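You operate a simulated robot arm through the tools that you are given. There is no shell and no other tool. Be economical: measure what you need, move in short steps, check, and stop when the job is done.

Carry out the task below with a simulated two-armed robot. There is one attempt and no reset: what you move stays moved.

JOB
Pick up the teal paddle with one hand, pass it to the other hand and put it on the washer ledge.
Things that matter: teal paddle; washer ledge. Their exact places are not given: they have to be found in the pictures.

Only the result counts: the job must be done as asked and must still hold three seconds after the hand-in. Knocking over, shifting, dropping, spilling or breaking anything else fails it.

ROBOT AND FRAMES
Two 7-joint arms with two-finger parallel grippers on one trunk, on a base that drives. Base frame: it is fixed to the floor where the robot stands at the start and does not move with it; the origin is under the middle of the robot, x ahead of it, y to its left, z up; the surface under the hand at the start is at about z = 900. Lengths are in mm, angles in degrees, forces in N, time in s.
The left shoulder is at the start at [20, 138, 1254], the right one opposite. With the tool pointing down near the work surface each hand reaches from about 100 to 500 mm from the robot's upright axis, wherever it stands, measured 20 degrees to its own side. Places, roughly: washer ledge (15x15 cm) [2260, -1500, 800]. Payload 1.57 kg a hand.
Tool frame (each hand has its own): the origin (TCP) lies between the finger pads and is the grasp point; the fingertips stand 30 mm ahead of it; z points along the fingers, y is the line along which they close. The gripper opens to 80 mm. The fingers are 17 mm wide and 12 mm thick; the gripper's body (40 by 82 mm) begins 80 mm behind the TCP.
Orientation is that of the tool frame in the base frame, as a unit quaternion [w, x, y, z]. With the fingers straight down and closing along the base's y, the tool's x points along the base's -x, its y along +y and its z along -z.

CONTROLS
- The arms move only by the tool drive_tool. It takes "left_plan", "right_plan" or both (then of equal length, played together; a hand with none holds still); each is a list of rows, each a list of 7 numbers: the shift along the tool's x, y, z in mm, then the turn, a rotation vector about the tool's x, y, z in degrees, then the finger opening in mm, from 0 to 80. In form: [[dx, dy, dz, ax, ay, az, claw], ...]. A call has 1 to 20 rows; each row shifts and turns the commanded pose from where the row before left it, along the tool's axes as they then stand. Rows are played at 5 a second. More than 50 mm and 8.6 degrees between two rows, or a gripper value outside its range, and nothing of the call is played. A pose out of reach is approached as far as the arm can. The call stops where the force on the tool passes 40 N (or 10 N more than at its start, if that is more) or the arm is blocked; 0.2 s more then pass. The fingers move at their own pace (about 45 mm/s each) and stop on an object; they squeeze with about 31 N. The grip force told is the motor's: it shows also when the fingers shut on nothing. Time passes only in rows, and 0.2 s behind the last, so rows that do not move let the fingers close. The reply holds the time, the measured pose of the TCP, the force on the tool along the base axes, the opening and the grip force, in the units named above and with some noise, with the torque about the TCP (base axes, N m) and any sound that the robot's microphone picked up.
- Cameras (640 x 400 px; columns grow to the right, rows downward): "scene" is now at [189.3, 31.4, 1170.9]; the picture's right is [0.34, -0.94, 0.00], its down [-0.22, -0.08, -0.97] and it looks along [0.91, 0.33, -0.24] (base axes); focal length 214 px, centre (320, 200). "left" rides on the left gripper at [72, 7, -122] in its tool frame; the picture's right is [-0.09, 1.00, 0.00], its down [-0.84, -0.08, -0.54] and it looks along [-0.54, -0.05, 0.84] (tool axes); focal length 238 px, centre (320, 200). "right" rides on the right gripper at [72, -7, -122] in its tool frame; the picture's right is [0.09, 1.00, 0.00], its down [-0.84, 0.08, -0.54] and it looks along [-0.54, 0.05, 0.84] (tool axes); focal length 238 px, centre (320, 200).
- grab_frame(camera): a new picture of that camera. No time passes.
- move_column(by): slides the trunk up (or, below 0, down) by that many mm; the arms and the scene camera ride with it, the base frame stays. It gives what a move gives, with no picture.
- roll_base(legs): drives the robot by 1 to 6 legs, each [ahead, left, turn to the left] in mm, mm and degrees, along the robot's own axes; the way and the turn of a leg run together, so that a leg with both is an arc; at most 1500 mm and 180 degrees a leg. The arms and the cameras ride along, it lands a little off, and it stops where it bumps. It gives what a move gives.
- aim_head(pan, tilt): turns the head with the scene camera to pan (to the left, within 60 degrees either way) and tilt (down, from -29 to 69), counted from straight ahead of the robot. It gives what a move gives.
- probe_pixels(camera, pixels): for up to 12 pixels [column, row] of the newest picture of that camera ("zoom" is the newest enlarged one), the place [x, y, z] in the base frame of the surface seen there, good to about 2 mm. No time passes.
- close_up(camera, box): a new picture of the part [left, top, right, bottom] of that camera's present view, enlarged. No time passes.
- close_job(): hands the job in; it is judged then, once.

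Go step by step. Measure first, check grasps and placings, and put right what went wrong. The budget is 80 turns and 78 pictures, counting those below and the enlarged ones. Unless the task says otherwise, let go and move clear before handing in, and close with one line.

The tools are called after "Call:" as name(argument=value, ...) on one line, values as JSON. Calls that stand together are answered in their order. drive_tool: Moves the arms, as the interface text tells. Its arguments: {"type":"object","properties":{"left_plan":{"type":"array","items":{"type":"array","items":{"type":"number"}}},"right_plan":{"type":"array","items":{"type":"array","items":{"type":"number"}}}},"required":[]} The other tools are called the same way: move_column (by) slides the trunk up or down; roll_base (legs) drives the base; aim_head (pan, tilt) turns the head that bears the scene camera; grab_frame (camera) takes a picture; probe_pixels (camera, pixels) gives the place of the surface under pixels of a picture; close_up (camera, box) takes an enlarged picture of a part of a camera's view; close_job () hands the job in.

At the start:

```text
time: 0.0
left_tcp_pos: [347.6, 254.2, 1136.3]
left_ee_rot: [-0.062, -0.004, 0.998, 0.003]
left_force: [-0.3, 0.0, 0.7]
left_wrist_torque: [0.0, -0.01, 0.02]
left_gripper_width: 79.8
left_grip_force: 0.1
right_tcp_pos: [377.0, -59.2, 1127.9]
right_ee_rot: [-0.171, 0.003, 0.985, 0.0]
right_force: [-0.4, -0.3, -0.2]
right_wrist_torque: [0.0, -0.01, 0.0]
right_gripper_width: 79.9
right_grip_force: 0.0
trunk travel left (down, up): [-629.0, 611.0]
robot x, y, heading: [-0.1, 1.3, 0.2]
head pan, tilt: [19.7, 13.8]
```

scene: 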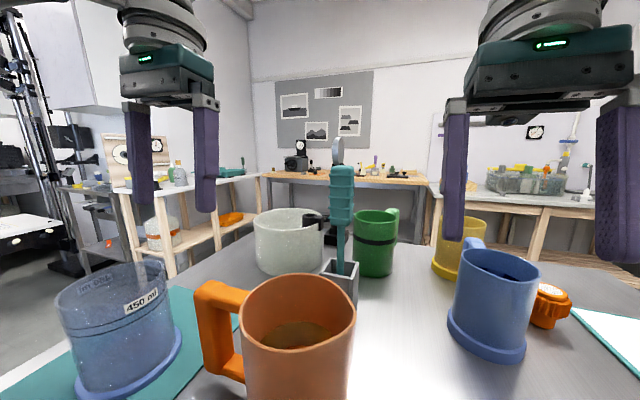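
right: 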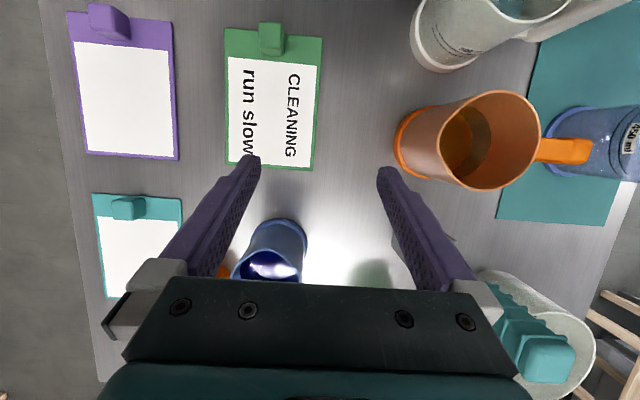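
left: 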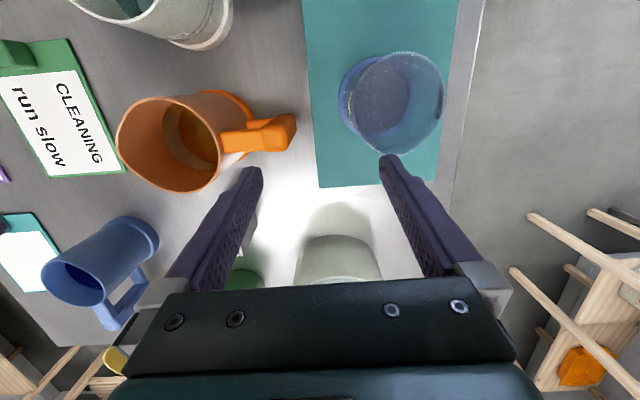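

The scene shows a teal handle (340,200) standing in a grey holder (342,280), with a disc at (337,150). I will enlarge it and look around.

Call:
close_up(camera="scene", box=[240, 120, 440, 320])

Call:
probe_pixels(camera="scene", pixels=[[341, 175], [341, 210], [340, 245], [340, 265], [330, 285], [352, 285], [337, 150], [290, 240], [375, 240], [300, 300], [310, 222], [490, 290]])

```text
2.00 times, centred on (340, 220) of scene
```

zoom: 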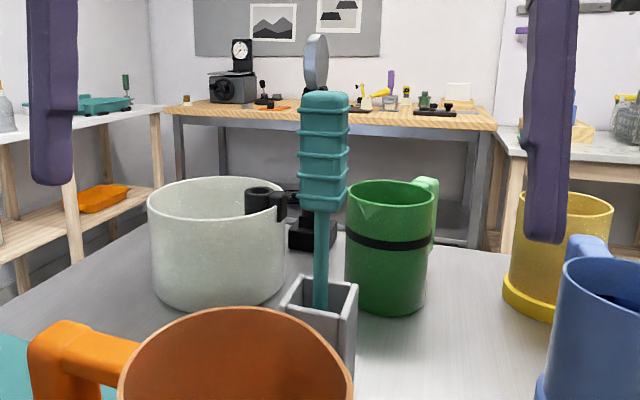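

```text
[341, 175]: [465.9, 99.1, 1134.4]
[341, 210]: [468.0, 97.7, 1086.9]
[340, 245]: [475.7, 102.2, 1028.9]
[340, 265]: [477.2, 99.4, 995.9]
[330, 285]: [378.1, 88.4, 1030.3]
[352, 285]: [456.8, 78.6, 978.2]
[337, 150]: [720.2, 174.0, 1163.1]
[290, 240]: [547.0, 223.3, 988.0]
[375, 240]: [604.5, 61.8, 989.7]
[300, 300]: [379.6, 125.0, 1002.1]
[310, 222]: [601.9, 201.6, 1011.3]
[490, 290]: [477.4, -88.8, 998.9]
```

The paddle stands at about (475, 99) with its handle up to z≈1145. Next I look toward the washer ledge.

Call:
aim_head(pan=-33, tilt=8)

Call:
grab_frame(camera="scene")

Call:
aim_head(pan=15, tilt=40)

Call:
grab_frame(camera="scene")

```text
time: 1.2
left_tcp_pos: [346.7, 255.1, 1136.2]
left_ee_rot: [-0.063, -0.004, 0.998, 0.004]
left_force: [0.4, 0.7, -0.5]
left_wrist_torque: [-0.01, 0.01, 0.0]
left_gripper_width: 80.1
left_grip_force: 0.1
right_tcp_pos: [377.0, -59.1, 1128.1]
right_ee_rot: [-0.171, 0.003, 0.985, 0.001]
right_force: [0.0, 0.1, 0.0]
right_wrist_torque: [0.03, -0.02, -0.01]
right_gripper_width: 79.9
right_grip_force: 0.0
trunk travel left (down, up): [-629.0, 611.0]
robot x, y, heading: [-3.6, -1.3, 0.3]
head pan, tilt: [-33.0, 8.0]
```

```text
73 pictures are left
```

scene: 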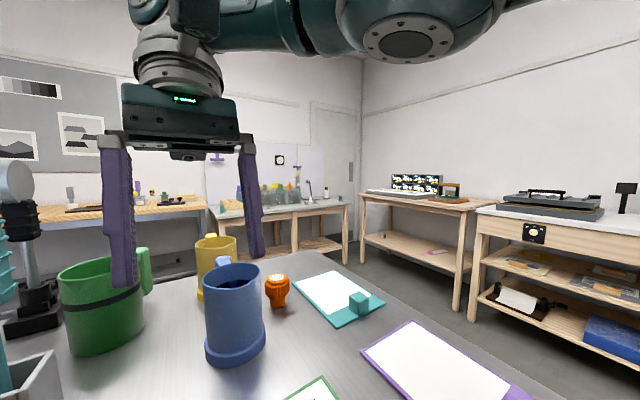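

```text
time: 2.4
left_tcp_pos: [346.9, 253.2, 1138.1]
left_ee_rot: [-0.063, -0.004, 0.998, 0.004]
left_force: [-0.3, 0.5, -0.3]
left_wrist_torque: [0.01, 0.02, -0.03]
left_gripper_width: 80.4
left_grip_force: 0.0
right_tcp_pos: [375.9, -59.2, 1127.6]
right_ee_rot: [-0.171, 0.003, 0.985, 0.001]
right_force: [0.5, 0.3, 0.0]
right_wrist_torque: [-0.03, 0.01, 0.01]
right_gripper_width: 80.1
right_grip_force: 0.1
trunk travel left (down, up): [-629.0, 611.0]
robot x, y, heading: [-1.4, 1.3, 0.1]
head pan, tilt: [15.0, 40.0]
```

```text
72 pictures are left
```

scene: 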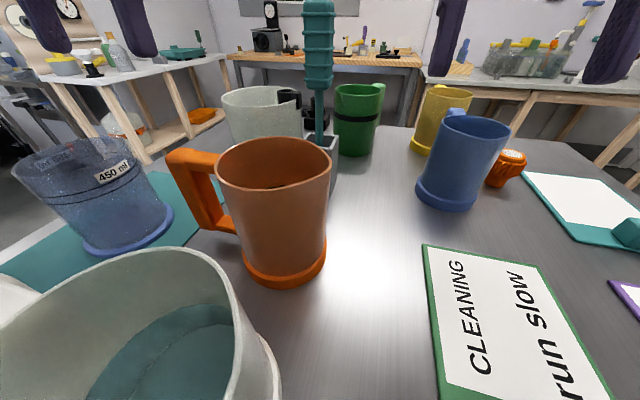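

Washer ledge should be on the table at right; I zoom there from here.

Call:
aim_head(pan=-40, tilt=8)

Call:
close_up(camera="scene", box=[320, 130, 640, 330])

Call:
close_up(camera="scene", box=[380, 150, 540, 250])

```text
time: 3.6
left_tcp_pos: [347.3, 253.7, 1136.1]
left_ee_rot: [-0.063, -0.003, 0.998, 0.003]
left_force: [0.4, -0.6, 0.7]
left_wrist_torque: [0.0, 0.02, 0.01]
left_gripper_width: 80.1
left_grip_force: 0.0
right_tcp_pos: [377.1, -59.5, 1127.2]
right_ee_rot: [-0.172, 0.002, 0.985, 0.001]
right_force: [1.3, -0.7, -0.4]
right_wrist_torque: [0.03, 0.01, 0.0]
right_gripper_width: 80.0
right_grip_force: 0.1
trunk travel left (down, up): [-629.0, 611.0]
robot x, y, heading: [-3.7, 3.2, 0.1]
head pan, tilt: [-40.0, 8.0]
```

```text
2.00 times, centred on (480, 230) of scene
```

zoom: 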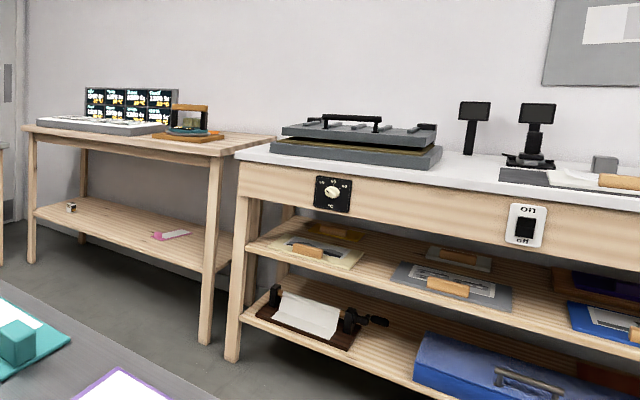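

```text
4.00 times, centred on (460, 200) of scene
```

zoom: 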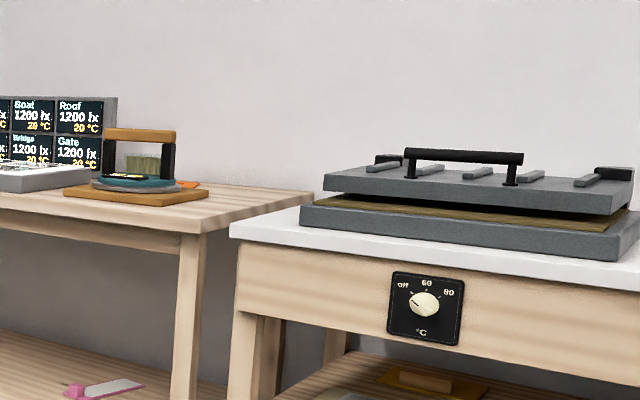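

Call:
probe_pixels(camera="zoom", pixels=[[140, 190], [130, 165], [260, 205], [110, 60], [60, 180], [480, 200], [270, 225], [450, 300]])

```text
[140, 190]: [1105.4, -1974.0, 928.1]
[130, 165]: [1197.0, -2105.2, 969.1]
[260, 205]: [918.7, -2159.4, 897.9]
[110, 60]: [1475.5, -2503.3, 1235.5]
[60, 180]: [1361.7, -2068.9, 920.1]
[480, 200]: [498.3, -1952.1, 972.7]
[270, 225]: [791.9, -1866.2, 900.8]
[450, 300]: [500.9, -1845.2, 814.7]
```

The ledge's rough place is about at column 307, row 200 of this view; I zoom in.

Call:
close_up(camera="scene", box=[170, 130, 330, 250])

Call:
probe_pixels(camera="zoom", pixels=[[520, 160], [480, 250], [560, 260], [600, 300], [400, 260], [400, 230], [460, 300], [540, 330]])

```text
3.33 times, centred on (250, 190) of scene
```

zoom: 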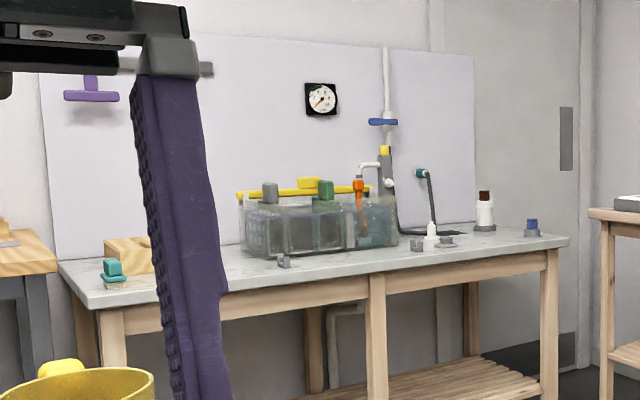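

```text
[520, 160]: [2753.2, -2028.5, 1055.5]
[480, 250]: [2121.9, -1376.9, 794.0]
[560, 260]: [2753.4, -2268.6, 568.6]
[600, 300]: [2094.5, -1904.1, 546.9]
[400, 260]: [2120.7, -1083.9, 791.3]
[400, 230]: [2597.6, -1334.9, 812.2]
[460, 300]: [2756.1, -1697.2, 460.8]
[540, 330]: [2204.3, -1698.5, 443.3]
```

The ledge is on the grey table with free space around (2260,-1500). First I pick: raise the trunk 90 and straighten the left hand, bringing it over the paddle partway.

Call:
move_column(by=90)

Call:
drive_tool(left_plan=[[0, 0, 0, 0, -7.2, 0, 80], [-20, -25, 0, 0, 0, 0, 80], [-20, -25, 0, 0, 0, 0, 80], [-20, -25, 0, 0, 0, 0, 80], [-20, -25, 0, 0, 0, 0, 80]], right_plan=[[0, 0, 0, 0, 0, 0, 80], [0, -25, 0, 0, 0, 0, 80], [0, -25, 0, 0, 0, 0, 80], [0, -25, 0, 0, 0, 0, 80], [0, -25, 0, 0, 0, 0, 80]])

Call:
aim_head(pan=15, tilt=20)

Call:
grab_frame(camera="left")

Call:
grab_frame(camera="scene")

```text
time: 4.9
left_tcp_pos: [346.9, 254.8, 1226.5]
left_ee_rot: [-0.063, -0.004, 0.998, 0.003]
left_force: [0.6, 0.4, 0.2]
left_wrist_torque: [-0.02, -0.02, -0.03]
left_gripper_width: 80.2
left_grip_force: 0.1
right_tcp_pos: [376.8, -59.4, 1216.9]
right_ee_rot: [-0.173, 0.003, 0.985, 0.001]
right_force: [0.6, -0.3, -0.8]
right_wrist_torque: [0.01, 0.03, -0.01]
right_gripper_width: 79.7
right_grip_force: 0.0
trunk travel left (down, up): [-719.0, 521.0]
robot x, y, heading: [-0.6, -2.9, 0.2]
head pan, tilt: [-40.0, 8.0]
```

```text
time: 6.1
left_tcp_pos: [426.8, 152.6, 1229.0]
left_ee_rot: [0.002, -0.004, 1.0, 0.004]
left_force: [-0.2, 0.4, 0.0]
left_wrist_torque: [-0.01, 0.0, 0.02]
left_gripper_width: 80.0
left_grip_force: 0.1
right_tcp_pos: [372.2, -157.8, 1210.3]
right_ee_rot: [-0.183, -0.004, 0.983, -0.005]
right_force: [0.9, -0.3, 0.0]
right_wrist_torque: [0.0, 0.0, 0.02]
right_gripper_width: 80.2
right_grip_force: 0.0
trunk travel left (down, up): [-719.0, 521.0]
robot x, y, heading: [-3.4, 2.1, -0.0]
head pan, tilt: [-40.0, 8.0]
```

```text
time: 7.3
left_tcp_pos: [427.7, 153.7, 1227.4]
left_ee_rot: [0.001, -0.005, 1.0, 0.003]
left_force: [0.5, -1.0, 0.3]
left_wrist_torque: [-0.03, 0.01, 0.0]
left_gripper_width: 80.1
left_grip_force: 0.1
right_tcp_pos: [373.7, -159.1, 1209.3]
right_ee_rot: [-0.183, 0.0, 0.983, -0.004]
right_force: [0.4, -0.1, -0.3]
right_wrist_torque: [-0.02, 0.03, 0.0]
right_gripper_width: 80.1
right_grip_force: 0.0
trunk travel left (down, up): [-719.0, 521.0]
robot x, y, heading: [-0.5, -0.3, 0.3]
head pan, tilt: [15.0, 20.0]
```

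```text
68 pictures are left
```

left: 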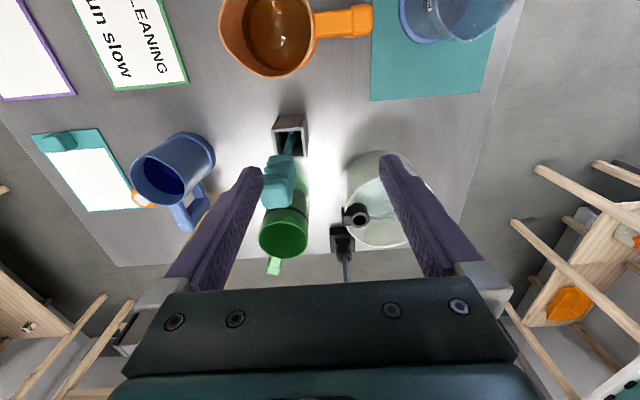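

```text
67 pictures are left
```

scene: 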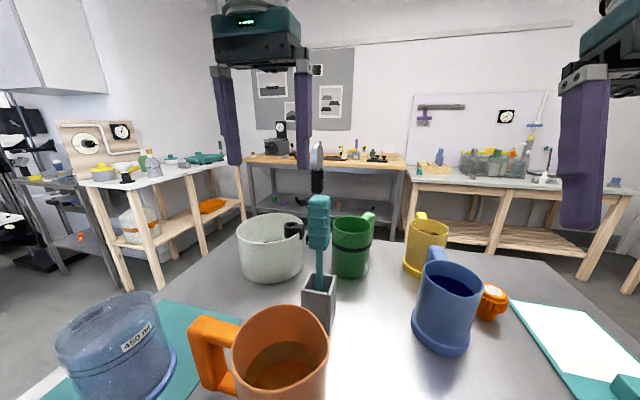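

Call:
close_up(camera="left", box=[230, 100, 350, 220])

Call:
probe_pixels(camera="left", pixels=[[279, 195], [279, 205], [270, 200], [288, 200], [279, 170], [288, 145], [290, 150], [276, 125], [303, 125], [276, 160], [293, 165]])

Call:
close_up(camera="scene", box=[270, 180, 370, 340])

Call:
probe_pixels(camera="scene", pixels=[[319, 200], [319, 220], [319, 238], [319, 260], [319, 268], [312, 300], [326, 300], [310, 220], [328, 220]])

```text
3.33 times, centred on (290, 160) of left
```

zoom: 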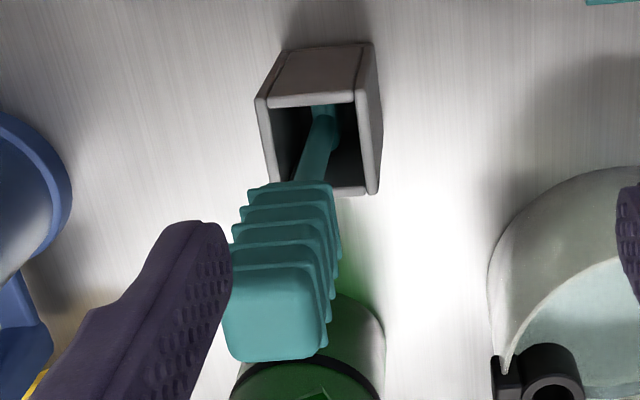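

```text
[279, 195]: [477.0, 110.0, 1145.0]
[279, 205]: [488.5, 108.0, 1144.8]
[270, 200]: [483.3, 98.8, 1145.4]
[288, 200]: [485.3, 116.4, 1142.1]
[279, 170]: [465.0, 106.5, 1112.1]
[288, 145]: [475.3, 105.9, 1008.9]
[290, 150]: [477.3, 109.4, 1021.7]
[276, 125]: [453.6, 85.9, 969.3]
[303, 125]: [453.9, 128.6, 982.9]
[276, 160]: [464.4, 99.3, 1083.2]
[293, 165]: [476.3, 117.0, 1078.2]
```

```text
2.50 times, centred on (320, 260) of scene
```

zoom: 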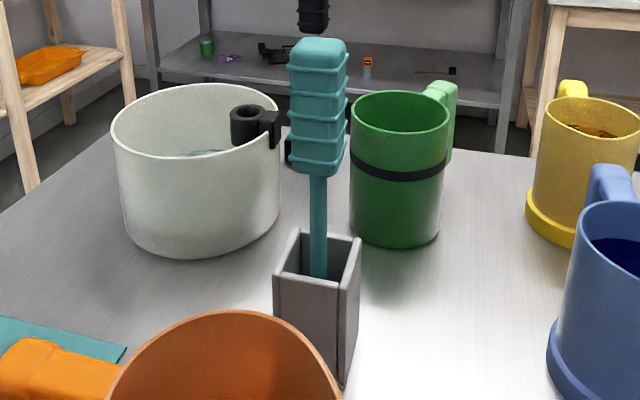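

```text
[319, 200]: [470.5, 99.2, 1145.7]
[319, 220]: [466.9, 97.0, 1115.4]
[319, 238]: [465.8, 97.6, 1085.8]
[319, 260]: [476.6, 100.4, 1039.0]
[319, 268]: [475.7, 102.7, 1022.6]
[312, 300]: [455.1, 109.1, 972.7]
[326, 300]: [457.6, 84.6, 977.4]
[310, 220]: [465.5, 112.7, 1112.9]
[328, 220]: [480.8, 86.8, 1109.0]
```

Handle top centre is about (480,105,1145), roughly 30 mm wide. I move over it, then descend to z≈1127.

Call:
drive_tool(left_plan=[[-27, -24, 0, 0, 0, 0, 80], [-26, -24, 0, 0, 0, 0, 80], [0, 0, 0, 0, 0, 0, 80]])

Call:
grab_frame(camera="left")

Call:
grab_frame(camera="scene")

```text
time: 8.3
left_tcp_pos: [453.8, 122.6, 1189.2]
left_ee_rot: [-0.041, -0.009, 0.999, 0.005]
left_force: [-0.2, 0.3, -0.5]
left_wrist_torque: [-0.02, -0.01, 0.02]
left_gripper_width: 79.9
left_grip_force: 0.1
left hand out of reach, approached as far as the arm can: row 2
right_tcp_pos: [372.5, -160.2, 1208.1]
right_ee_rot: [-0.185, 0.001, 0.983, -0.004]
right_force: [0.4, 0.2, -0.4]
right_wrist_torque: [0.03, -0.04, 0.01]
right_gripper_width: 80.2
right_grip_force: 0.0
trunk travel left (down, up): [-719.0, 521.0]
robot x, y, heading: [-2.2, 2.9, 0.0]
head pan, tilt: [15.0, 20.0]
stopped in row 3 (left hand): the arm was blocked; the commanded pose is now the measured one
```

```text
64 pictures are left
```

left: 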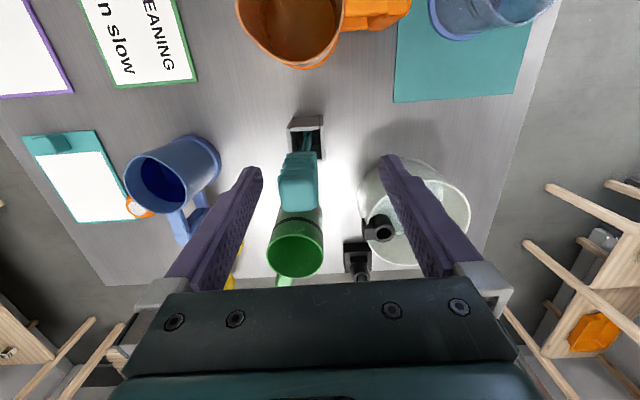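

```text
63 pictures are left
```

scene: 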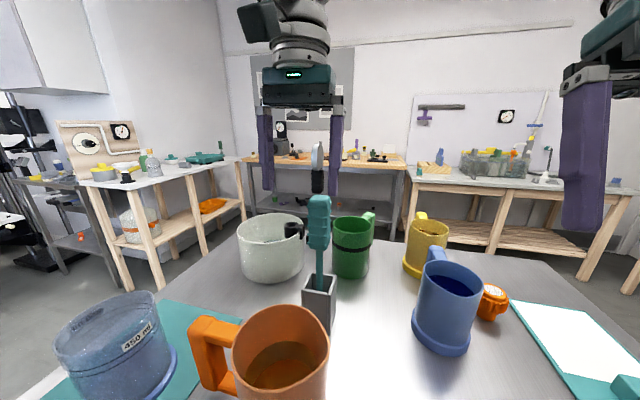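

The arm ran out of reach at this height. I raise the trunk another 150 and let the arm reach down from a higher shoulder.

Call:
move_column(by=150)

Call:
drive_tool(left_plan=[[0, 0, 30, 0, -4.7, 0, 80], [0, 0, 40, 0, 0, 0, 80], [0, 0, 40, 0, 0, 0, 80], [-14, -9, 20, 0, 0, 0, 80], [-13, -9, 0, 0, 0, 0, 80], [0, 0, 0, 0, 0, 0, 80]])

Call:
grab_frame(camera="left")

```text
time: 10.1
left_tcp_pos: [455.2, 124.4, 1338.8]
left_ee_rot: [-0.041, -0.008, 0.999, 0.004]
left_force: [-0.2, 0.2, -0.1]
left_wrist_torque: [0.0, 0.02, 0.02]
left_gripper_width: 79.9
left_grip_force: 0.0
right_tcp_pos: [373.8, -159.4, 1359.3]
right_ee_rot: [-0.184, 0.002, 0.983, -0.003]
right_force: [-0.4, 0.1, 0.1]
right_wrist_torque: [0.0, -0.01, 0.0]
right_gripper_width: 80.1
right_grip_force: 0.1
trunk travel left (down, up): [-869.0, 371.0]
robot x, y, heading: [0.6, -1.6, 0.0]
head pan, tilt: [15.0, 20.0]
```

```text
time: 11.4
left_tcp_pos: [467.8, 114.9, 1210.9]
left_ee_rot: [0.001, -0.008, 1.0, 0.004]
left_force: [0.7, 0.2, -0.7]
left_wrist_torque: [0.01, 0.01, -0.04]
left_gripper_width: 80.2
left_grip_force: 0.0
left hand out of reach, approached as far as the arm can: row 5
right_tcp_pos: [373.1, -158.9, 1358.2]
right_ee_rot: [-0.184, 0.0, 0.983, -0.004]
right_force: [-0.3, -0.3, -0.2]
right_wrist_torque: [-0.02, 0.0, 0.0]
right_gripper_width: 80.3
right_grip_force: 0.1
trunk travel left (down, up): [-869.0, 371.0]
robot x, y, heading: [3.3, 1.1, 0.0]
head pan, tilt: [15.0, 20.0]
```

```text
62 pictures are left
```

left: 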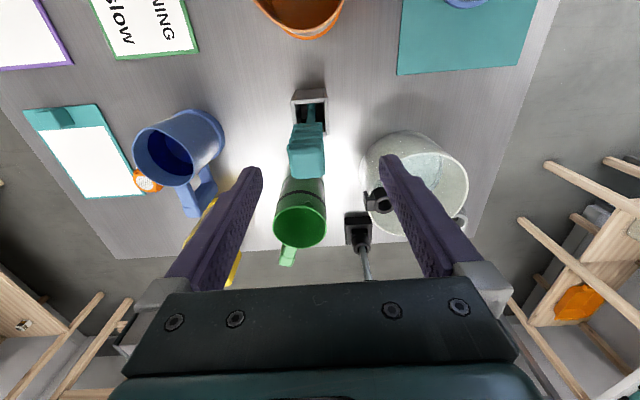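

13 mm short in x. I check where the near table edge is, to see whether the base may roll forward.

Call:
aim_head(pan=0, tilt=69)

Call:
grab_frame(camera="scene")

Call:
probe_pixels(camera="scene", pixels=[[320, 250], [320, 300], [320, 350], [320, 390], [200, 390], [440, 390], [320, 330]])

```text
time: 12.6
left_tcp_pos: [468.6, 114.5, 1212.4]
left_ee_rot: [0.001, -0.008, 1.0, 0.004]
left_force: [0.0, -0.4, -0.3]
left_wrist_torque: [-0.01, -0.01, -0.01]
left_gripper_width: 80.0
left_grip_force: 0.0
right_tcp_pos: [372.6, -159.5, 1359.2]
right_ee_rot: [-0.184, 0.001, 0.983, -0.004]
right_force: [0.4, -0.4, -0.2]
right_wrist_torque: [0.02, 0.02, 0.01]
right_gripper_width: 79.8
right_grip_force: 0.0
trunk travel left (down, up): [-869.0, 371.0]
robot x, y, heading: [0.9, 2.6, -0.1]
head pan, tilt: [0.0, 68.8]
```

```text
61 pictures are left
```

scene: 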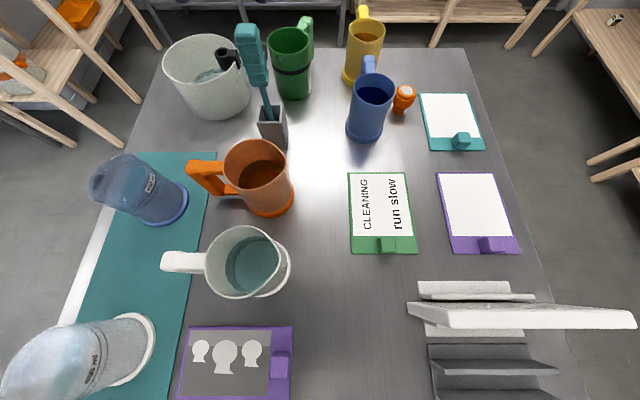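

```text
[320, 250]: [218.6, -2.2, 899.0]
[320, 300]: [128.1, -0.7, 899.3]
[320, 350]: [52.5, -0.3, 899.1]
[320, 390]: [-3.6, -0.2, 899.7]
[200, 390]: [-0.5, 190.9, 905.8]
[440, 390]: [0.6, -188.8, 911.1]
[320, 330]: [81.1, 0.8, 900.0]
```

The table runs under the robot, so I avoid rolling. Reach is better with the tool lower relative to the shoulder: trunk up 80, tool down 100, then inch over.

Call:
move_column(by=80)

Call:
drive_tool(left_plan=[[0, 0, 35, 0, 0, 0, 80], [0, 0, 35, 0, 0, 0, 80], [0, 0, 25, 0, 0, 0, 80], [-6, -4, 0, 0, 0, 0, 80], [-6, -5, 0, 0, 0, 0, 80], [0, 0, 0, 0, 0, 0, 80]])

Call:
grab_frame(camera="left")

```text
time: 13.8
left_tcp_pos: [467.2, 115.4, 1292.0]
left_ee_rot: [0.001, -0.009, 1.0, 0.004]
left_force: [1.0, 0.3, 0.4]
left_wrist_torque: [0.04, 0.01, 0.01]
left_gripper_width: 80.0
left_grip_force: 0.0
right_tcp_pos: [372.8, -158.9, 1438.3]
right_ee_rot: [-0.185, 0.001, 0.983, -0.004]
right_force: [0.4, 0.4, -0.5]
right_wrist_torque: [0.0, 0.02, 0.04]
right_gripper_width: 79.9
right_grip_force: 0.2
trunk travel left (down, up): [-949.0, 291.0]
robot x, y, heading: [1.6, 1.1, 0.1]
head pan, tilt: [0.0, 68.8]
```

```text
time: 15.2
left_tcp_pos: [446.2, 126.0, 1199.5]
left_ee_rot: [0.0, -0.008, 1.0, 0.005]
left_force: [0.3, 0.2, -1.0]
left_wrist_torque: [-0.03, 0.02, -0.02]
left_gripper_width: 79.9
left_grip_force: 0.1
left hand out of reach, approached as far as the arm can: row 1, 2, 3, 4, 5
right_tcp_pos: [373.2, -159.5, 1439.4]
right_ee_rot: [-0.183, 0.001, 0.983, -0.004]
right_force: [-0.7, 0.2, 0.3]
right_wrist_torque: [0.02, 0.0, -0.03]
right_gripper_width: 80.0
right_grip_force: 0.1
trunk travel left (down, up): [-949.0, 291.0]
robot x, y, heading: [1.2, 0.3, -0.0]
head pan, tilt: [0.0, 68.8]
```

```text
60 pictures are left
```

left: 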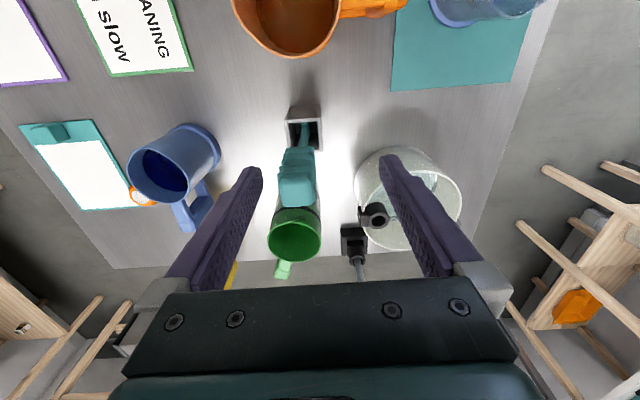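

Reach limit geometry says straight-down max x≈472; tilting the fingers ~12° forward in the x–z plane gives the needed reach (fingers still close along y). I raise the tool, tilt, and read the pose.

Call:
drive_tool(left_plan=[[0, 0, -40, 0, 0, 0, 80], [0, 0, -40, 0, 0, 0, 80], [0, 0, -40, 0, 0, 0, 80], [0, 0, 0, 0, -6, 0, 80], [0, 0, 0, 0, -7, 0, 80], [0, 0, 0, 0, 0, 0, 80]])

```text
time: 16.6
left_tcp_pos: [443.8, 123.7, 1319.6]
left_ee_rot: [0.114, -0.009, 0.993, 0.005]
left_force: [-0.9, 0.0, 0.5]
left_wrist_torque: [0.02, 0.02, 0.0]
left_gripper_width: 80.1
left_grip_force: 0.1
right_tcp_pos: [372.9, -158.9, 1439.4]
right_ee_rot: [-0.183, 0.001, 0.983, -0.004]
right_force: [0.5, -0.2, -0.3]
right_wrist_torque: [0.02, -0.02, 0.01]
right_gripper_width: 80.1
right_grip_force: 0.0
trunk travel left (down, up): [-949.0, 291.0]
robot x, y, heading: [-4.5, 0.7, -0.0]
head pan, tilt: [0.0, 68.8]
```

Pose is now clean, tilted 13°. I move +37 x, −19 y.

Call:
drive_tool(left_plan=[[-18, -9.5, 4, 0, 0, 0, 80], [-18, -9.5, 4, 0, 0, 0, 80], [0, 0, 0, 0, 0, 0, 80]])

Call:
move_column(by=-130)

Call:
grab_frame(camera="left")

```text
time: 17.4
left_tcp_pos: [482.4, 106.9, 1318.7]
left_ee_rot: [0.113, -0.007, 0.993, 0.005]
left_force: [-0.3, 0.9, 0.8]
left_wrist_torque: [0.03, 0.05, 0.03]
left_gripper_width: 80.0
left_grip_force: 0.2
right_tcp_pos: [373.6, -159.1, 1438.5]
right_ee_rot: [-0.184, 0.001, 0.983, -0.003]
right_force: [0.4, -0.1, 0.1]
right_wrist_torque: [0.05, 0.01, -0.02]
right_gripper_width: 79.9
right_grip_force: 0.0
trunk travel left (down, up): [-949.0, 291.0]
robot x, y, heading: [1.9, 0.3, 0.2]
head pan, tilt: [0.0, 68.8]
```

```text
time: 19.0
left_tcp_pos: [481.7, 106.9, 1191.2]
left_ee_rot: [0.114, -0.007, 0.993, 0.005]
left_force: [0.3, 0.0, 0.6]
left_wrist_torque: [-0.02, 0.01, -0.03]
left_gripper_width: 80.0
left_grip_force: 0.0
right_tcp_pos: [372.5, -159.6, 1308.6]
right_ee_rot: [-0.184, 0.001, 0.983, -0.004]
right_force: [-1.2, -0.3, -0.1]
right_wrist_torque: [0.04, -0.01, -0.01]
right_gripper_width: 80.0
right_grip_force: 0.0
trunk travel left (down, up): [-819.0, 421.0]
robot x, y, heading: [2.8, -0.3, 0.1]
head pan, tilt: [0.0, 68.8]
```

```text
59 pictures are left
```

left: 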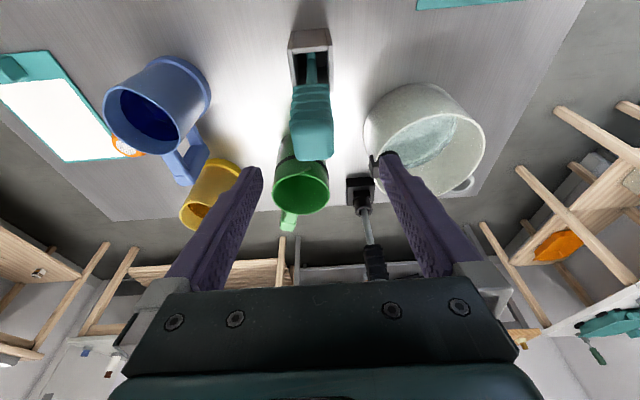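

The handle lies midway between the fingers. I lower 65 by the trunk and close.

Call:
move_column(by=-65)

Call:
grab_frame(camera="left")

```text
time: 20.0
left_tcp_pos: [482.1, 105.7, 1125.1]
left_ee_rot: [0.114, -0.007, 0.993, 0.006]
left_force: [0.1, 0.9, -0.1]
left_wrist_torque: [-0.03, 0.01, 0.0]
left_gripper_width: 80.2
left_grip_force: 0.1
right_tcp_pos: [373.2, -159.2, 1243.7]
right_ee_rot: [-0.184, 0.0, 0.983, -0.004]
right_force: [-0.8, -0.2, -0.3]
right_wrist_torque: [0.04, -0.02, -0.03]
right_gripper_width: 80.0
right_grip_force: 0.1
trunk travel left (down, up): [-754.0, 486.0]
robot x, y, heading: [-2.5, -0.4, 0.2]
head pan, tilt: [0.0, 68.8]
```

```text
58 pictures are left
```

left: 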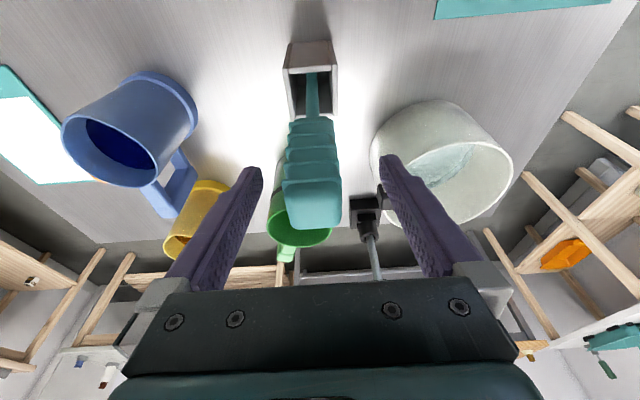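

Handle centred. Close.

Call:
drive_tool(left_plan=[[0, 0, 0, 0, 0, 0, 40], [0, 0, 0, 0, 0, 0, 20], [0, 0, 0, 0, 0, 0, 10], [0, 0, 0, 0, 0, 0, 10], [0, 0, 0, 0, 0, 0, 10], [0, 0, 0, 0, 0, 0, 10]])

Call:
grab_frame(camera="left")

```text
time: 21.4
left_tcp_pos: [482.1, 106.1, 1125.1]
left_ee_rot: [0.114, -0.008, 0.993, 0.005]
left_force: [0.4, 0.1, 0.0]
left_wrist_torque: [-0.01, 0.0, 0.01]
left_gripper_width: 29.3
left_grip_force: 30.7
right_tcp_pos: [373.2, -159.8, 1243.7]
right_ee_rot: [-0.183, 0.001, 0.983, -0.004]
right_force: [-0.5, -0.1, 1.2]
right_wrist_torque: [0.01, 0.0, 0.02]
right_gripper_width: 80.0
right_grip_force: 0.0
trunk travel left (down, up): [-754.0, 486.0]
robot x, y, heading: [-0.1, -2.2, 0.0]
head pan, tilt: [0.0, 68.8]
```

```text
57 pictures are left
```

left: 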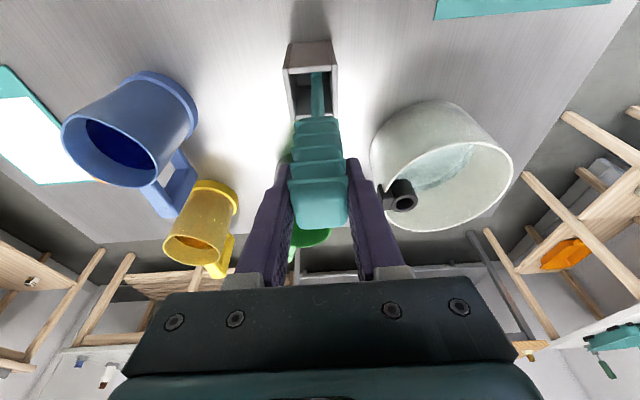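

Gripped at 29 mm, 31 N. Lift straight up with the trunk, first 30 mm, then the rest.

Call:
move_column(by=30)

Call:
move_column(by=150)

Call:
aim_head(pan=15, tilt=30)

Call:
grab_frame(camera="scene")

```text
time: 22.2
left_tcp_pos: [481.4, 106.6, 1156.3]
left_ee_rot: [0.115, -0.008, 0.993, 0.005]
left_force: [0.2, 0.0, -0.8]
left_wrist_torque: [-0.01, 0.05, 0.0]
left_gripper_width: 29.2
left_grip_force: 31.0
right_tcp_pos: [373.1, -158.6, 1273.8]
right_ee_rot: [-0.184, 0.001, 0.983, -0.004]
right_force: [0.2, 0.0, -0.2]
right_wrist_torque: [0.01, -0.02, 0.01]
right_gripper_width: 80.0
right_grip_force: 0.0
trunk travel left (down, up): [-784.0, 456.0]
robot x, y, heading: [1.1, 1.2, -0.2]
head pan, tilt: [0.0, 68.8]
```

```text
time: 23.9
left_tcp_pos: [482.3, 107.1, 1305.2]
left_ee_rot: [0.114, -0.008, 0.993, 0.005]
left_force: [-0.2, 0.4, -0.8]
left_wrist_torque: [0.02, 0.0, 0.0]
left_gripper_width: 29.3
left_grip_force: 30.4
right_tcp_pos: [372.5, -158.8, 1423.4]
right_ee_rot: [-0.184, 0.001, 0.983, -0.004]
right_force: [0.6, 0.3, 0.5]
right_wrist_torque: [0.03, 0.0, -0.01]
right_gripper_width: 79.9
right_grip_force: 0.1
trunk travel left (down, up): [-934.0, 306.0]
robot x, y, heading: [0.4, -1.2, -0.0]
head pan, tilt: [0.0, 68.8]
```

```text
time: 25.0
left_tcp_pos: [481.5, 106.0, 1305.3]
left_ee_rot: [0.114, -0.008, 0.993, 0.005]
left_force: [0.1, 0.1, -0.4]
left_wrist_torque: [-0.03, -0.01, 0.0]
left_gripper_width: 29.3
left_grip_force: 31.0
right_tcp_pos: [373.2, -159.0, 1424.7]
right_ee_rot: [-0.184, 0.001, 0.983, -0.005]
right_force: [-1.2, 0.4, 0.0]
right_wrist_torque: [0.0, 0.01, 0.0]
right_gripper_width: 80.1
right_grip_force: 0.0
trunk travel left (down, up): [-934.0, 306.0]
robot x, y, heading: [-3.1, -0.1, 0.1]
head pan, tilt: [15.0, 30.0]
```

```text
56 pictures are left
```

scene: 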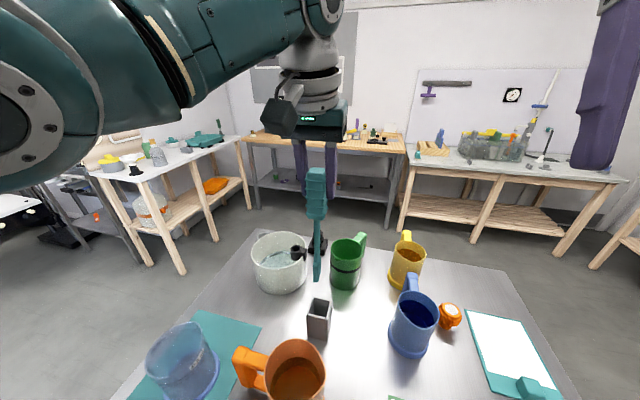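

Paddle is out and the holder stayed. I measure the paddle.

Call:
close_up(camera="scene", box=[260, 150, 380, 300])

Call:
probe_pixels(camera="scene", pixels=[[316, 178], [317, 200], [317, 215], [317, 225], [317, 240], [317, 255], [317, 270], [317, 280]])

```text
2.67 times, centred on (320, 225) of scene
```

zoom: 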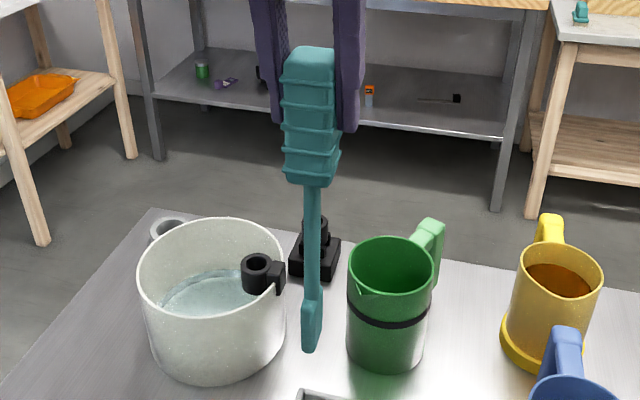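

```text
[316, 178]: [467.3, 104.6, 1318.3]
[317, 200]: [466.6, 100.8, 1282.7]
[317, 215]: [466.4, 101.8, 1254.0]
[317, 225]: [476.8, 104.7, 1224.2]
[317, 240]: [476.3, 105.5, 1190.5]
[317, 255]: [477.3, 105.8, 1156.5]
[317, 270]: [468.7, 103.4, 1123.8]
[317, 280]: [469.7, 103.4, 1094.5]
```

Paddle: handle z 1245–1325, shaft to 1130, blade to 1085. Plan: right hand takes the handle's lower part with the tool pointing forward. I move the paddle to y≈25 and pitch the right hand up to horizontal.

Call:
drive_tool(left_plan=[[0, -27, 0, 0, 0, 0, 10], [0, -27, 0, 0, 0, 0, 10], [0, -27, 0, 0, 0, 0, 10]])

Call:
drive_tool(right_plan=[[-27, 0, 32.4, 0, 0, 0, 80], [-27, 0, 32.4, 0, 0, 0, 80], [-27, 0, 32.4, 0, 0, 0, 80], [0, 0, 0, 0, -7.94, 0, 80], [0, 0, 0, 0, -7.94, 0, 80], [0, 0, 0, 0, -7.94, 0, 80], [0, 0, 0, 0, -7.94, 0, 80], [0, 0, 0, 0, -7.94, 0, 80], [0, 0, 0, 0, -7.94, 0, 80], [0, 0, 0, 0, -7.94, 0, 80], [0, 0, 0, 0, -7.94, 0, 80], [0, 0, 0, 0, -7.94, 0, 80], [0, 0, 0, 0, -7.94, 0, 80], [0, 0, 0, 0, -7.94, 0, 80], [0, 0, 0, 0, -7.94, 0, 80], [0, 0, 0, 0, -7.94, 0, 80], [0, 0, 0, 0, -7.94, 0, 80]])

Call:
grab_frame(camera="scene")

Call:
grab_frame(camera="right")

```text
time: 25.8
left_tcp_pos: [482.2, 24.0, 1305.0]
left_ee_rot: [0.114, -0.009, 0.993, 0.005]
left_force: [-0.3, -0.2, -0.5]
left_wrist_torque: [-0.01, -0.02, -0.01]
left_gripper_width: 29.4
left_grip_force: 30.8
right_tcp_pos: [371.5, -159.0, 1423.5]
right_ee_rot: [-0.184, 0.001, 0.983, -0.004]
right_force: [-0.5, -0.1, 0.3]
right_wrist_torque: [0.01, 0.0, 0.02]
right_gripper_width: 79.9
right_grip_force: 0.0
trunk travel left (down, up): [-934.0, 306.0]
robot x, y, heading: [2.3, 1.8, -0.0]
head pan, tilt: [15.0, 30.0]
```

```text
time: 29.4
left_tcp_pos: [481.4, 26.3, 1305.0]
left_ee_rot: [0.114, -0.008, 0.993, 0.006]
left_force: [0.5, 0.0, -0.5]
left_wrist_torque: [0.02, 0.02, -0.01]
left_gripper_width: 29.2
left_grip_force: 31.2
right_tcp_pos: [402.6, -164.4, 1315.9]
right_ee_rot: [0.707, -0.003, 0.707, -0.002]
right_force: [-0.6, -0.4, 0.2]
right_wrist_torque: [-0.01, -0.02, 0.0]
right_gripper_width: 79.9
right_grip_force: 0.0
right hand out of reach, approached as far as the arm can: row 3
trunk travel left (down, up): [-934.0, 306.0]
robot x, y, heading: [1.6, -1.6, 0.1]
head pan, tilt: [15.0, 30.0]
```

```text
54 pictures are left
```

scene: 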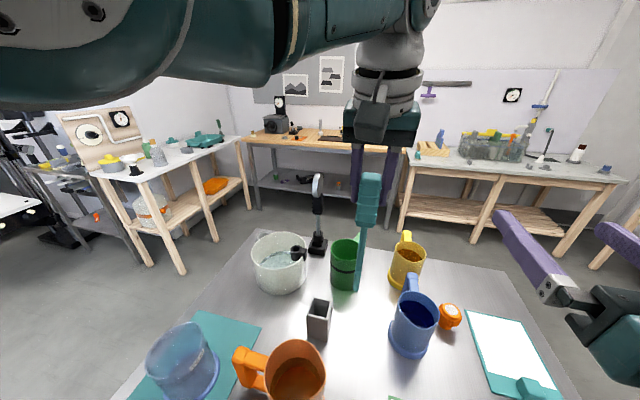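

```text
53 pictures are left
```

right: 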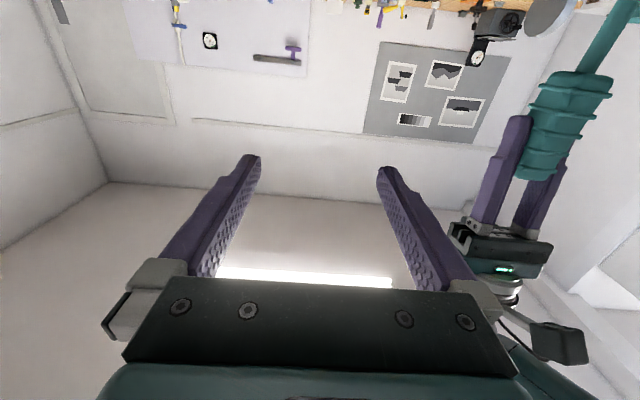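

Right tool is now horizontal forward. I align it in front of the handle's lower part (y≈25, z≈1258), fingertips 35 mm short.

Call:
drive_tool(right_plan=[[11.6, 37.8, -0.6, 0, 0, 0, 80], [11.6, 37.8, -0.6, 0, 0, 0, 80], [11.6, 37.8, -0.6, 0, 0, 0, 80], [11.6, 37.8, -0.6, 0, 0, 0, 80], [11.6, 37.8, -0.6, 0, 0, 0, 80], [0, 0, 0, 0, 0, 0, 80]])

Call:
grab_frame(camera="right")

Call:
grab_frame(camera="scene")

```text
time: 30.8
left_tcp_pos: [483.2, 25.4, 1306.0]
left_ee_rot: [0.114, -0.009, 0.993, 0.005]
left_force: [-0.2, 0.4, -0.5]
left_wrist_torque: [0.01, 0.01, 0.0]
left_gripper_width: 29.2
left_grip_force: 31.3
right_tcp_pos: [399.7, 25.0, 1257.2]
right_ee_rot: [0.708, -0.002, 0.707, -0.003]
right_force: [-0.3, 0.2, -0.2]
right_wrist_torque: [-0.04, -0.06, 0.0]
right_gripper_width: 80.1
right_grip_force: 0.1
trunk travel left (down, up): [-934.0, 306.0]
robot x, y, heading: [1.0, 0.6, 0.2]
head pan, tilt: [15.0, 30.0]
```

```text
52 pictures are left
```

right: 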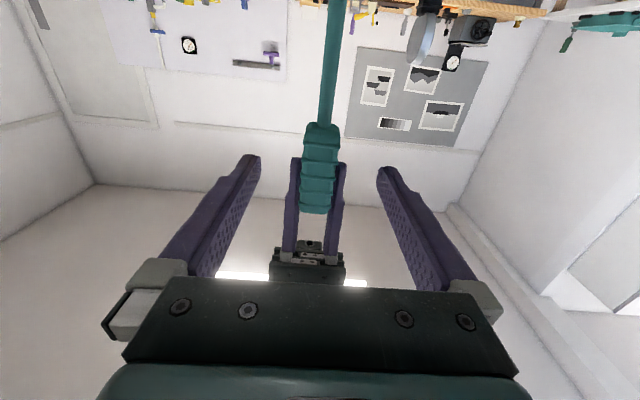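

```text
51 pictures are left
```

scene: 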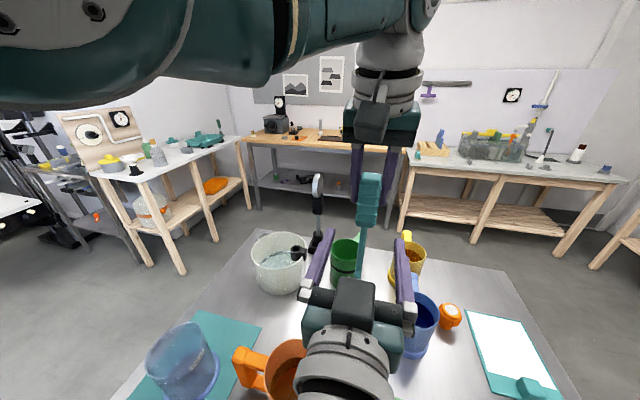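

Aligned. I measure the handle's edges from the right camera before advancing.

Call:
probe_pixels(camera="right", pixels=[[320, 150], [320, 127], [320, 120], [306, 165], [336, 165], [320, 180], [295, 165], [341, 168]])

```text
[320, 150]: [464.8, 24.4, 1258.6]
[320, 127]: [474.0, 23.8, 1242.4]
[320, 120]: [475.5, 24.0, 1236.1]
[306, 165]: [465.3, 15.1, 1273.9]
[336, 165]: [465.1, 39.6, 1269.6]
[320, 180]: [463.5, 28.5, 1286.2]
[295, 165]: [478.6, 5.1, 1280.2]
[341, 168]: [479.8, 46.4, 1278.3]
```

Front face x≈465, bottom z≈1245. Advance 68 mm and close.

Call:
drive_tool(right_plan=[[0, 0, 23, 0, 0, 0, 80], [0, 0, 23, 0, 0, 0, 80], [0, 0, 22, 0, 0, 0, 80], [0, 0, 0, 0, 0, 0, 80]])

Call:
grab_frame(camera="right")

```text
time: 31.8
left_tcp_pos: [482.2, 25.1, 1306.4]
left_ee_rot: [0.113, -0.008, 0.994, 0.005]
left_force: [0.3, 1.0, -0.8]
left_wrist_torque: [0.03, -0.01, 0.03]
left_gripper_width: 29.1
left_grip_force: 30.9
right_tcp_pos: [466.5, 25.6, 1257.6]
right_ee_rot: [0.707, -0.002, 0.707, -0.002]
right_force: [0.3, 0.9, 0.2]
right_wrist_torque: [0.0, 0.01, 0.05]
right_gripper_width: 80.0
right_grip_force: 0.0
trunk travel left (down, up): [-934.0, 306.0]
robot x, y, heading: [0.1, -2.2, -0.0]
head pan, tilt: [15.0, 30.0]
```

```text
50 pictures are left
```

right: 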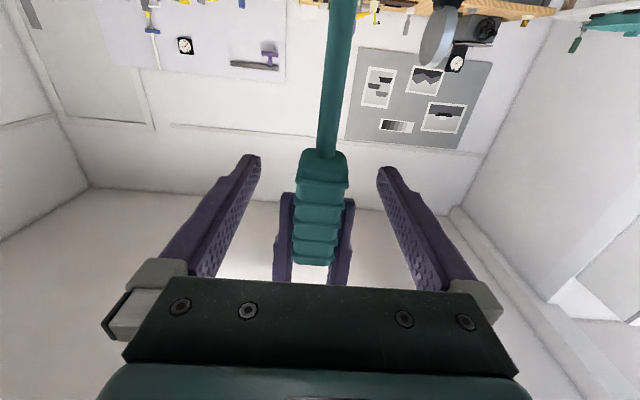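

Call:
drive_tool(right_plan=[[0, 0, 0, 0, 0, 0, 40], [0, 0, 0, 0, 0, 0, 20], [0, 0, 0, 0, 0, 0, 10], [0, 0, 0, 0, 0, 0, 10], [0, 0, 0, 0, 0, 0, 10]])

Call:
close_up(camera="right", box=[220, 100, 420, 300])

```text
time: 33.0
left_tcp_pos: [481.5, 25.5, 1305.1]
left_ee_rot: [0.114, -0.008, 0.993, 0.006]
left_force: [-1.6, -2.9, 0.0]
left_wrist_torque: [-0.3, 0.08, -0.39]
left_gripper_width: 29.5
left_grip_force: 30.8
right_tcp_pos: [464.8, 26.3, 1258.0]
right_ee_rot: [0.707, -0.003, 0.707, -0.002]
right_force: [0.9, 3.0, -0.7]
right_wrist_torque: [0.14, -0.02, 0.43]
right_gripper_width: 29.6
right_grip_force: 29.9
trunk travel left (down, up): [-934.0, 306.0]
robot x, y, heading: [-2.0, 2.0, 0.1]
head pan, tilt: [15.0, 30.0]
```

```text
2.00 times, centred on (320, 200) of right
```

zoom: 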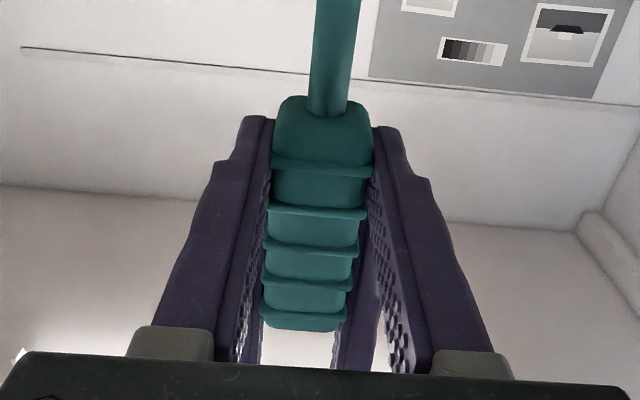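

Both hands hold the handle (29.6 mm, 30 N). Open the left and withdraw it upward.

Call:
drive_tool(left_plan=[[0, 0, 0, 0, 0, 0, 50], [0, 0, 0, 0, 0, 0, 80], [0, 0, 0, 0, 0, 0, 80], [0, 0, -25, 0, 0, 0, 80], [0, 0, -30, 0, 0, 0, 80], [0, 0, -30, 0, 0, 0, 80], [0, 0, -30, 0, 0, 0, 80]])

Call:
grab_frame(camera="right")

```text
time: 34.6
left_tcp_pos: [457.1, 23.0, 1417.0]
left_ee_rot: [0.114, -0.009, 0.993, 0.006]
left_force: [0.1, -0.5, 0.1]
left_wrist_torque: [0.01, 0.02, -0.01]
left_gripper_width: 80.0
left_grip_force: 0.1
right_tcp_pos: [467.1, 24.3, 1258.8]
right_ee_rot: [0.707, -0.002, 0.707, -0.002]
right_force: [0.7, -0.7, 0.7]
right_wrist_torque: [-0.02, 0.01, -0.01]
right_gripper_width: 29.0
right_grip_force: 31.0
trunk travel left (down, up): [-934.0, 306.0]
robot x, y, heading: [-1.2, -0.0, -0.1]
head pan, tilt: [15.0, 30.0]
```

```text
48 pictures are left
```

right: 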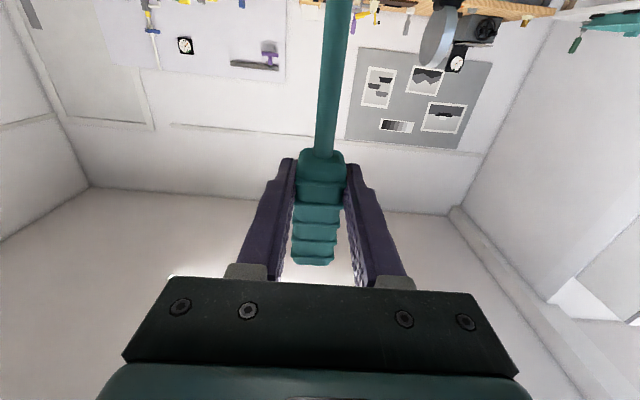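

The right hand holds the paddle alone (29 mm, 31 N). I move both hands in and turn the left camera backward to see the floor behind the robot before driving.

Call:
drive_tool(left_plan=[[24.4, 36.7, -5.6, 0, 0, 0, 80], [24.4, 36.7, -5.6, 0, 0, 0, 80], [24.4, 36.7, -5.6, 0, 0, 0, 80], [24.4, 36.7, -5.6, 0, 0, 0, 80], [24.4, 36.7, -5.6, 0, 0, 0, 80], [24.4, 36.7, -5.6, 0, 0, 0, 80], [0, 0, 0, 0, 8, 0, 80], [0, 0, 0, 0, 8, 0, 80], [0, 0, 0, 0, 8, 0, 80], [0, 0, 0, 0, 8, 0, 80], [0, 0, 0, 0, 8, 0, 80], [0, 0, 0, 0, 8, 0, 80], [0, 0, 0, 0, 8, 0, 80], [0, 0, 0, 0, 8, 0, 80], [0, 0, 0, 0, 8, 0, 80]], right_plan=[[0, -20, -8, 0, 0, 0, 10], [0, -20, -8, 0, 0, 0, 10], [0, -20, -8, 0, 0, 0, 10], [0, -20, -8, 0, 0, 0, 10], [0, -20, -8, 0, 0, 0, 10], [0, -20, -8, 0, 0, 0, 10], [0, 0, 0, 0, 0, 0, 10], [0, 0, 0, 0, 0, 0, 10], [0, 0, 0, 0, 0, 0, 10], [0, 0, 0, 0, 0, 0, 10], [0, 0, 0, 0, 0, 0, 10], [0, 0, 0, 0, 0, 0, 10], [0, 0, 0, 0, 0, 0, 10], [0, 0, 0, 0, 0, 0, 10], [0, 0, 0, 0, 0, 0, 10]])

Call:
grab_frame(camera="left")

```text
time: 37.4
left_tcp_pos: [274.2, 246.6, 1369.2]
left_ee_rot: [-0.445, -0.018, 0.895, -0.008]
left_force: [0.1, 0.6, 0.2]
left_wrist_torque: [0.02, 0.02, 0.0]
left_gripper_width: 80.0
left_grip_force: 0.0
left hand out of reach, approached as far as the arm can: row 14
right_tcp_pos: [418.0, -94.7, 1258.4]
right_ee_rot: [0.707, -0.002, 0.707, -0.003]
right_force: [0.2, 0.1, 0.0]
right_wrist_torque: [0.01, 0.01, -0.02]
right_gripper_width: 28.8
right_grip_force: 31.0
trunk travel left (down, up): [-934.0, 306.0]
robot x, y, heading: [1.5, -0.4, -0.2]
head pan, tilt: [15.0, 30.0]
stopped in row 14 (left hand): the arm was blocked; the commanded pose is now the measured one
```

```text
47 pictures are left
```

left: 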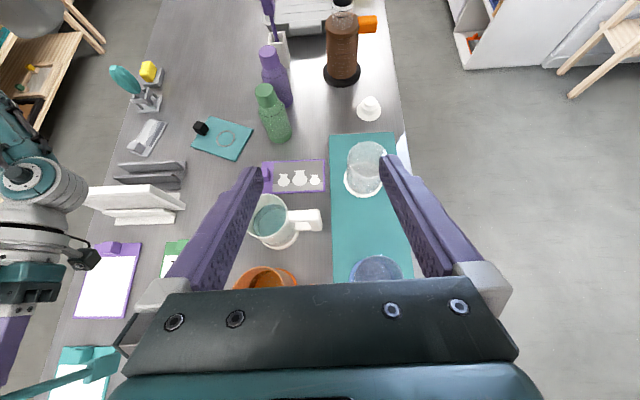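

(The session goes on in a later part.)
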